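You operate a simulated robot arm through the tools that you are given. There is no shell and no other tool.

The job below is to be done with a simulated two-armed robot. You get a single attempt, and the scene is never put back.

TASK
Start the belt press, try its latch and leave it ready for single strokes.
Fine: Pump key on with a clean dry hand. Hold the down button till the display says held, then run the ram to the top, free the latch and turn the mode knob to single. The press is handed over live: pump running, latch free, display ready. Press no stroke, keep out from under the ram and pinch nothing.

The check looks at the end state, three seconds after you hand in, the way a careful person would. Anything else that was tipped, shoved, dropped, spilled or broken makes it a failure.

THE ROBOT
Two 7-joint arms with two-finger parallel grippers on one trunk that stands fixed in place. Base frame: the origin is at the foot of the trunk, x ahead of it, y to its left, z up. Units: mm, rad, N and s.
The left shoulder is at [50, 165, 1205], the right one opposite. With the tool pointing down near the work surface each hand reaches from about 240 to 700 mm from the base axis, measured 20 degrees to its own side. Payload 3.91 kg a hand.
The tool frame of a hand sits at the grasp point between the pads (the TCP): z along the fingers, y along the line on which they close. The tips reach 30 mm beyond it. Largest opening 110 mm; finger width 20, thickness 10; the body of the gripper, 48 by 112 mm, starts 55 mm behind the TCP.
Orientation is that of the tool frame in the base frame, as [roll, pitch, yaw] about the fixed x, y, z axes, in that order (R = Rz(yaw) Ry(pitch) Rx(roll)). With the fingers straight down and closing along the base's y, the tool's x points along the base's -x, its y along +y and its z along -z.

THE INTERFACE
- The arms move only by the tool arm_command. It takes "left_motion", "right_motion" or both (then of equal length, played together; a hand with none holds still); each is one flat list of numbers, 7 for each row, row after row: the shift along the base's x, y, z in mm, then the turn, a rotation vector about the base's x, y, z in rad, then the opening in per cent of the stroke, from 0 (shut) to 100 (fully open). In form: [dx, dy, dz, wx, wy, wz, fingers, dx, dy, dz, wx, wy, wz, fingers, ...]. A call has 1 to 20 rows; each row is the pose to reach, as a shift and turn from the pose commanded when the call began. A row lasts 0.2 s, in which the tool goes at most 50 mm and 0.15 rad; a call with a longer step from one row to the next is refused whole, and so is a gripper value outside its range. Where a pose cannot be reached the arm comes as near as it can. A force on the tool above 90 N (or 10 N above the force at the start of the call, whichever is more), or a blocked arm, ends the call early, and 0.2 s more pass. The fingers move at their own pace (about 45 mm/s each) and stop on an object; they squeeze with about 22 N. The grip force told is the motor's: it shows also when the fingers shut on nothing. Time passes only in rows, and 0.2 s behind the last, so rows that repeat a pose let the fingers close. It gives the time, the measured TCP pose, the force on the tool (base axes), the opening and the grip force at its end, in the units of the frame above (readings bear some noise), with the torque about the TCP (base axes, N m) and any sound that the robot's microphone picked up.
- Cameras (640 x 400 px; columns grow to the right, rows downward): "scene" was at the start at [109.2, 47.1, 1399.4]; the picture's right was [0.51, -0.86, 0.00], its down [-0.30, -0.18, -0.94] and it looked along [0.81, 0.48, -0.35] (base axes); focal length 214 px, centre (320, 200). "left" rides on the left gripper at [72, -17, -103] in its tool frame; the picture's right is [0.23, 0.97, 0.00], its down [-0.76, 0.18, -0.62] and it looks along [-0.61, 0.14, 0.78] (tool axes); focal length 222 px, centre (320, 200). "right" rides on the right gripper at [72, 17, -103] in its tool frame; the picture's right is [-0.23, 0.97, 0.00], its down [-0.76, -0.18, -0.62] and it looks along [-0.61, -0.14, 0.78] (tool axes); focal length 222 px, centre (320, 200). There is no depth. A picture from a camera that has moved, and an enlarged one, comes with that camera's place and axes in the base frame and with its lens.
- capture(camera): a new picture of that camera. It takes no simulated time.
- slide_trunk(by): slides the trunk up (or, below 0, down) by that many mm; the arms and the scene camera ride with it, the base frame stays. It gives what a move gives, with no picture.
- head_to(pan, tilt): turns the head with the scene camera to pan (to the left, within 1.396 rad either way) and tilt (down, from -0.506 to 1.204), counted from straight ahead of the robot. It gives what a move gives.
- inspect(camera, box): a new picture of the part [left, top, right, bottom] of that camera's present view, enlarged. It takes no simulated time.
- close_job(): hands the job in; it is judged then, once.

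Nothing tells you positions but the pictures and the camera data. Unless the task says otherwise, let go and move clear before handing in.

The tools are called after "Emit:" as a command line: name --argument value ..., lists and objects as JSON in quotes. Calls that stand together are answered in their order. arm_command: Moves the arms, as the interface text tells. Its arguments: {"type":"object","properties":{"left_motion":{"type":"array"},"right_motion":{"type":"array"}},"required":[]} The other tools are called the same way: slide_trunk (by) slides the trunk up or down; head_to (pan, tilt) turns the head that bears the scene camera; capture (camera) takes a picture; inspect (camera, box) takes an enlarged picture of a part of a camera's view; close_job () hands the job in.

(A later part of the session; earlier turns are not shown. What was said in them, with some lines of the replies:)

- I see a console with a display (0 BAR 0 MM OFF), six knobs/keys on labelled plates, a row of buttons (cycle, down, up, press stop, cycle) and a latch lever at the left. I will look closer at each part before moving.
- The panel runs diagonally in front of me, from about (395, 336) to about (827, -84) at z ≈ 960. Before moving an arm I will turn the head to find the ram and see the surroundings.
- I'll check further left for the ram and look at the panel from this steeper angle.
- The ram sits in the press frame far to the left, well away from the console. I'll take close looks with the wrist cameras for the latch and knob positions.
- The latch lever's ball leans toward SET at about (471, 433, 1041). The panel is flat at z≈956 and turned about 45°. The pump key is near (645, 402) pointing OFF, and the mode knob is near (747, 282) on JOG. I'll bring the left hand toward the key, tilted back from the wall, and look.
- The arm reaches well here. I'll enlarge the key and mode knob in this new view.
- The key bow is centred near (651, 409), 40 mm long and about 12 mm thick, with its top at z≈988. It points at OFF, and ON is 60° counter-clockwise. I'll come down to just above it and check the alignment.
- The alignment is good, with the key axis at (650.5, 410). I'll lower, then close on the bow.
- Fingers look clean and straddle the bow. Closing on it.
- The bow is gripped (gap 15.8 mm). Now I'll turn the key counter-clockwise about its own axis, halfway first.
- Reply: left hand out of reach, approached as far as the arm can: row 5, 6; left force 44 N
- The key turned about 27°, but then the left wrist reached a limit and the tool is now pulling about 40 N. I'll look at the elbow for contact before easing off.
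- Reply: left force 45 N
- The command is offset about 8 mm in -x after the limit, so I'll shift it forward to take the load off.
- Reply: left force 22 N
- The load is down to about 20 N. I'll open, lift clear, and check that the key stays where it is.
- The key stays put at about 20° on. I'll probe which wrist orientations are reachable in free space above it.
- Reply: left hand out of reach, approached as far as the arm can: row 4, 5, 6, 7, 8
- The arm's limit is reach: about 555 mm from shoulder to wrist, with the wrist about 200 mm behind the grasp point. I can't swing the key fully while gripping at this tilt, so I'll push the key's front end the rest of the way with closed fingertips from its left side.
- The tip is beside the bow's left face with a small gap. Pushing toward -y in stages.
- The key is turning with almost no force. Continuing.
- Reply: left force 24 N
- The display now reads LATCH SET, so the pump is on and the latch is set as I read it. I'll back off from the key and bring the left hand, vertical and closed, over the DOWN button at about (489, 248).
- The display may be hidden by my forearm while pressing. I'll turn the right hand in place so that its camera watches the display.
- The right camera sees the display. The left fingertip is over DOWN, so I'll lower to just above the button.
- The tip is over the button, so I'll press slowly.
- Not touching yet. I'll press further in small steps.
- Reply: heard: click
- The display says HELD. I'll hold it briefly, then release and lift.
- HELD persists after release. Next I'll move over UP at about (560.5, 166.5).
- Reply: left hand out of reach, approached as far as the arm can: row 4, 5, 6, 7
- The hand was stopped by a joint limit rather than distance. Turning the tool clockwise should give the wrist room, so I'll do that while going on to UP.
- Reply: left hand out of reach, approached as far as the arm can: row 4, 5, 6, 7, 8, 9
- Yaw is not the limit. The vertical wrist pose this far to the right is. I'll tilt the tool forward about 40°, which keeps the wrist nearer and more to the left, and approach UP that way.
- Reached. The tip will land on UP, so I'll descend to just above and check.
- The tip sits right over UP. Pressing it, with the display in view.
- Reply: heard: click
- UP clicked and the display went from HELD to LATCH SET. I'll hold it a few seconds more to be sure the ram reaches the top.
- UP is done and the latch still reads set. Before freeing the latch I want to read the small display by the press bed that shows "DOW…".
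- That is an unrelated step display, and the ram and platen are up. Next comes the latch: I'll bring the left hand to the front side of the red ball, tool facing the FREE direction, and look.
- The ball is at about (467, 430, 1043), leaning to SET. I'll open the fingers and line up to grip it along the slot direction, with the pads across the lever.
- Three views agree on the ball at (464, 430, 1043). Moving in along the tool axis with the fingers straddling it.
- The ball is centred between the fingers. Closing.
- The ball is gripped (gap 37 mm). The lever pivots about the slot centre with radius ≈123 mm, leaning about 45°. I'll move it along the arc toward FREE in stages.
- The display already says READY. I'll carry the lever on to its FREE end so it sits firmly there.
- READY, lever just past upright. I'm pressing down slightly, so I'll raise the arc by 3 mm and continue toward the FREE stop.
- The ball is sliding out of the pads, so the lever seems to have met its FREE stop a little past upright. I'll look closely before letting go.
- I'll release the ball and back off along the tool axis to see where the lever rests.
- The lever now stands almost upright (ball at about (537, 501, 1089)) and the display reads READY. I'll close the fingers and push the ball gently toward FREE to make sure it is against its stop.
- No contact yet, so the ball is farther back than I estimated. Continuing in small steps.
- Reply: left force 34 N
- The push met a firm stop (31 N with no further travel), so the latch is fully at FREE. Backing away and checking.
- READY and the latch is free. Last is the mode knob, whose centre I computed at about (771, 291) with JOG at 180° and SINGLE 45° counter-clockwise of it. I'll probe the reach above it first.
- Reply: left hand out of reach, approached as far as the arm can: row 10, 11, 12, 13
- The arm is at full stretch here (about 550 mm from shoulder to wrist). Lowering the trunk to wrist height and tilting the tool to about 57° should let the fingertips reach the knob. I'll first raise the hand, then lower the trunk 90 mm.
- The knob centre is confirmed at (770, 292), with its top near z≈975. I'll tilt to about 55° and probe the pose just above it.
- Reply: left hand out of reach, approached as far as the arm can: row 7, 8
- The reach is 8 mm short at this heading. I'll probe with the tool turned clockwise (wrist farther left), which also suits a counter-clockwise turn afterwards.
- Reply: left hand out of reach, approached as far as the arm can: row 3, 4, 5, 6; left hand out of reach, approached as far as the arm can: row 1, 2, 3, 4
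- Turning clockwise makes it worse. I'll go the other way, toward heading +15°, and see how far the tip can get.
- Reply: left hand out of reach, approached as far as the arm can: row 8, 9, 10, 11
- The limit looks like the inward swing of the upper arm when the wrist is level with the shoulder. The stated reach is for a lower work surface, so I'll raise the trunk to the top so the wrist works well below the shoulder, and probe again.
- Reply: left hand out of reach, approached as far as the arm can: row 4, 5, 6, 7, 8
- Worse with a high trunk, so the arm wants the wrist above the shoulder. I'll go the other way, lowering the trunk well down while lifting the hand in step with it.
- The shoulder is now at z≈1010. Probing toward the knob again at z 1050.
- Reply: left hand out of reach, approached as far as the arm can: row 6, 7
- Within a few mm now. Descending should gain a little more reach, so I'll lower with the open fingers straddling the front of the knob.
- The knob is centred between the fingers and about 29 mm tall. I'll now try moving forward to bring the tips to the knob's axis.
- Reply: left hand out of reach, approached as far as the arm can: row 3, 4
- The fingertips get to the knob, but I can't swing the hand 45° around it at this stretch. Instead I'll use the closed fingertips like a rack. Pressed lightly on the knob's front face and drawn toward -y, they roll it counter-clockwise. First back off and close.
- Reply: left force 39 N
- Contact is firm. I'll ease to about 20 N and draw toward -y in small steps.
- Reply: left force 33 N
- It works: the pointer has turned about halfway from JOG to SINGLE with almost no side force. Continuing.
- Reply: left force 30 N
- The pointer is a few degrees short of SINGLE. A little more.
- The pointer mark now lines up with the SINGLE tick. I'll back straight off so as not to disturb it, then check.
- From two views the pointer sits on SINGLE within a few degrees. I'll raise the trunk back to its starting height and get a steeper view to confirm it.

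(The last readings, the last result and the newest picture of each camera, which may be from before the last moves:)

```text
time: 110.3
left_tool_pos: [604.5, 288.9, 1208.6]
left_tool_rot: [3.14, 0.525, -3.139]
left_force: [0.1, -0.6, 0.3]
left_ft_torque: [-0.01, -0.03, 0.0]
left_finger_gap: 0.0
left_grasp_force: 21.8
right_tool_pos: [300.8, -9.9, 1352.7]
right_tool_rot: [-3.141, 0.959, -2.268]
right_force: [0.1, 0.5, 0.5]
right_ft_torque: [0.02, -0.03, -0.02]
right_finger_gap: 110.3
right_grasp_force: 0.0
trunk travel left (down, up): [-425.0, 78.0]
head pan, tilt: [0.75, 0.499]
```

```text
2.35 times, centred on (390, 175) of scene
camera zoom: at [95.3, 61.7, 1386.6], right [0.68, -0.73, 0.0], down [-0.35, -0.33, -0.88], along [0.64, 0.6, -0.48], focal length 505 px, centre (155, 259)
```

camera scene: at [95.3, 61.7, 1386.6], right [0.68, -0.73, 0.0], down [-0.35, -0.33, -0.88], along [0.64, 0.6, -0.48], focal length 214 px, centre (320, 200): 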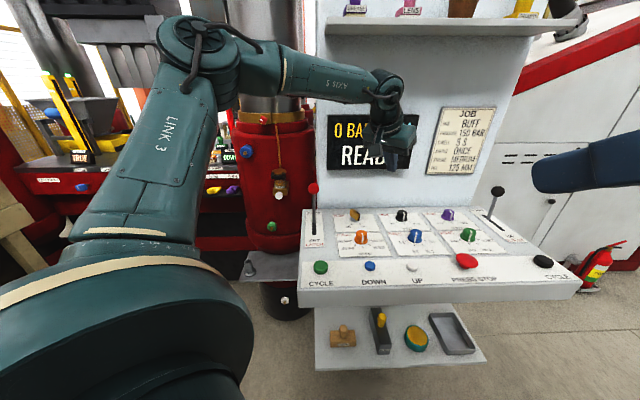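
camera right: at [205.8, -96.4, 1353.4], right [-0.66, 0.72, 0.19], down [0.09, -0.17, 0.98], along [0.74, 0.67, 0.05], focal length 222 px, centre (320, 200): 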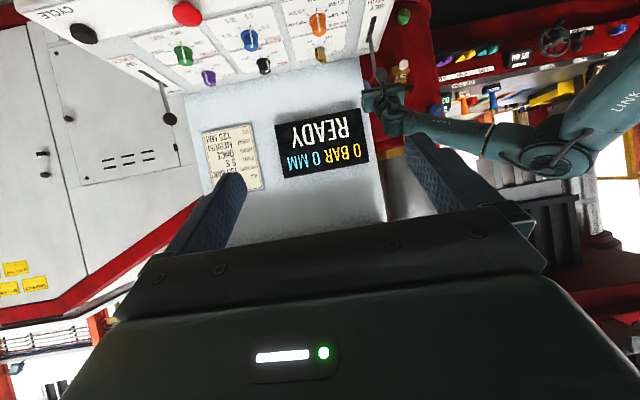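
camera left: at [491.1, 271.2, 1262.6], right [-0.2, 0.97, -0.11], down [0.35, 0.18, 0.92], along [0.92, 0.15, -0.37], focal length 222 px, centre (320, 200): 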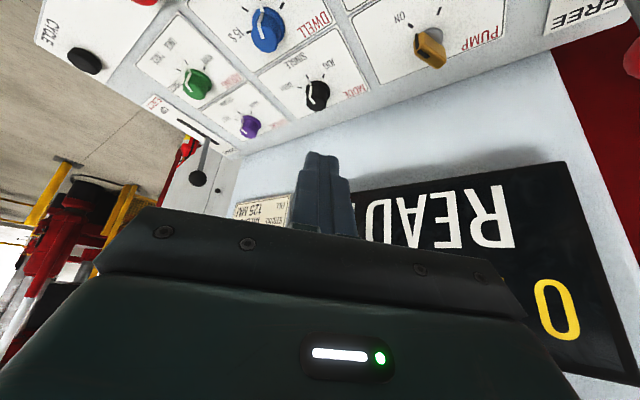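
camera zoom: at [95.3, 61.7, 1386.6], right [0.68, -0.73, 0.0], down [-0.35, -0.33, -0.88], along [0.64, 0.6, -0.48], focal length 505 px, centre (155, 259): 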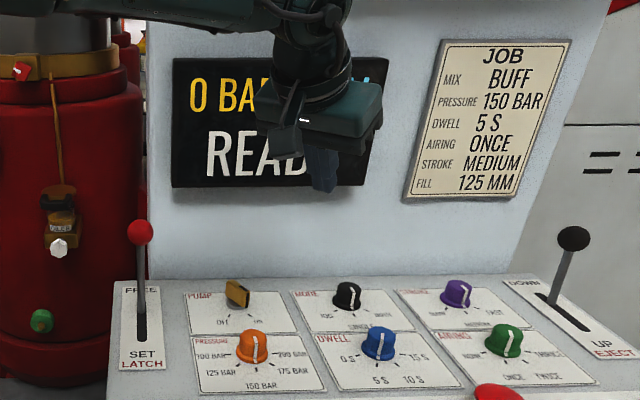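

The pointer lines up with the SINGLE tick and the key with ON. I'll draw the left hand back clear and check the whole panel.

Emit:
arm_command --left_motion '[-28, -1, 8, 0, 0.048, 0, 0, -56, -2, 17, 0, 0.095, 0, 10, -84, -3, 25, 0, 0.143, 0, 20, -112, -4, 34, 0, 0.19, 0, 30, -140, -4, 42, 0, 0.238, 0, 40, -168, -5, 50, 0, 0.286, 0, 50, -196, -6, 59, 0, 0.333, 0, 60, -224, -7, 67, 0, 0.381, 0, 60, -252, -8, 76, 0, 0.428, 0, 60, -280, -9, 84, 0, 0.476, 0, 60, -304, -9, 92, 0, 0.524, 0, 60, -304, -9, 92, 0, 0.524, 0, 60]'

Emit:
head_to --pan 0.55 --tilt 0.45

Emit:
capture --camera "scene"

Emit:
capture --camera "right"

Emit:
inspect --camera "right" --box '[100, 0, 420, 200]'

```text
time: 112.9
left_tool_pos: [302.9, 280.7, 1301.9]
left_tool_rot: [3.136, 0.001, -3.137]
left_force: [-0.7, 0.3, 0.3]
left_ft_torque: [-0.02, 0.0, 0.0]
left_finger_gap: 66.0
left_grasp_force: 0.0
right_tool_pos: [301.9, -9.4, 1352.3]
right_tool_rot: [3.141, 0.961, -2.267]
right_force: [-0.8, -0.4, 0.1]
right_ft_torque: [-0.01, 0.03, 0.04]
right_finger_gap: 110.1
right_grasp_force: 0.0
trunk travel left (down, up): [-425.0, 78.0]
head pan, tilt: [0.75, 0.499]
```

```text
time: 113.6
left_tool_pos: [303.4, 280.5, 1301.6]
left_tool_rot: [3.139, 0.0, -3.139]
left_force: [0.0, 0.6, 0.7]
left_ft_torque: [0.01, -0.03, 0.0]
left_finger_gap: 66.0
left_grasp_force: 0.0
right_tool_pos: [301.3, -9.5, 1352.0]
right_tool_rot: [-3.141, 0.961, -2.268]
right_force: [-0.6, -0.3, -0.3]
right_ft_torque: [0.01, 0.04, 0.0]
right_finger_gap: 109.9
right_grasp_force: 0.1
trunk travel left (down, up): [-425.0, 78.0]
head pan, tilt: [0.55, 0.45]
```

```text
taken
camera scene: at [107.4, 47.8, 1391.0], right [0.52, -0.85, 0.0], down [-0.37, -0.23, -0.9], along [0.77, 0.47, -0.44], focal length 214 px, centre (320, 200)
```

scene: 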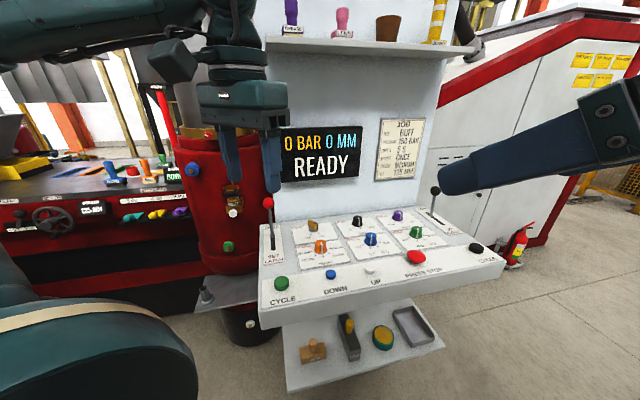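

```text
taken
camera right: at [207.5, -94.7, 1353.3], right [-0.66, 0.72, 0.19], down [0.09, -0.17, 0.98], along [0.74, 0.67, 0.05], focal length 222 px, centre (320, 200)
```

right: 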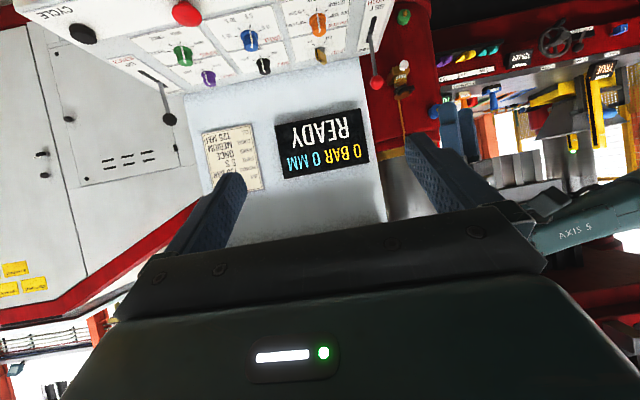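

```text
2.00 times, centred on (260, 100) of right
camera zoom: at [207.5, -94.7, 1353.3], right [-0.66, 0.72, 0.19], down [0.09, -0.17, 0.98], along [0.74, 0.67, 0.05], focal length 444 px, centre (440, 400)
```

zoom: 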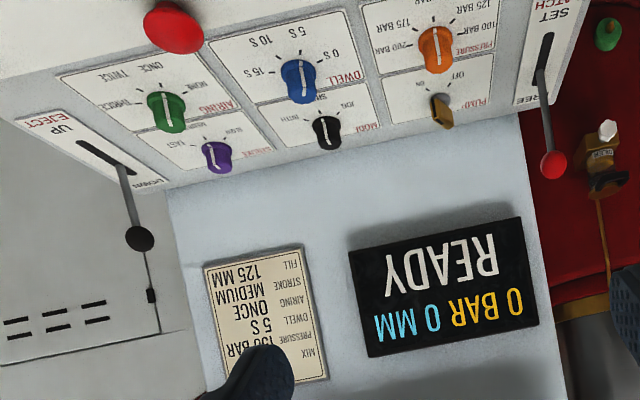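

The display reads READY with the pump key ON, the latch lever at FREE and the mode pointer on SINGLE. Nothing else on the panel or shelf has moved, and both hands are clear, so I'm handing in.

Emit:
close_job

```text
The job is handed in.
```

The press is handed over live and ready for single strokes. The display reads READY, the pump key is ON, the latch lever is at its FREE stop and the mode knob points to SINGLE.

- **Pump:** I turned the key partway with clean, dry fingers. I pushed it the rest of the way to its ON stop, and the display changed to LATCH SET.
- **Latch test:** I held DOWN until the display said HELD, about a second longer, and then released it.
- **Ram:** I then held UP for over three seconds, and the display went back to LATCH SET. It showed 0 MM throughout and gave no separate "top" message, so I take the ram to be at the top from the long hold and the view of it.
- **Latch freed:** I moved the lever to FREE and pushed until it met a firm stop. READY came up during that move.
- **Mode knob:** The arm was too stretched to grip and turn the knob, so I rolled it round with closed fingertips pressed on its front. Close views afterward show the pointer lined up with the SINGLE tick.

I did not press either CYCLE button, and my hands stayed away from the ram. Partway through the key turn the left arm reached its limit and pulled on the key at about 40 N. I eased it off straight away, and the key shows no sign of damage. Nothing else on the panel or shelf was moved as far as I can see in the final pictures.
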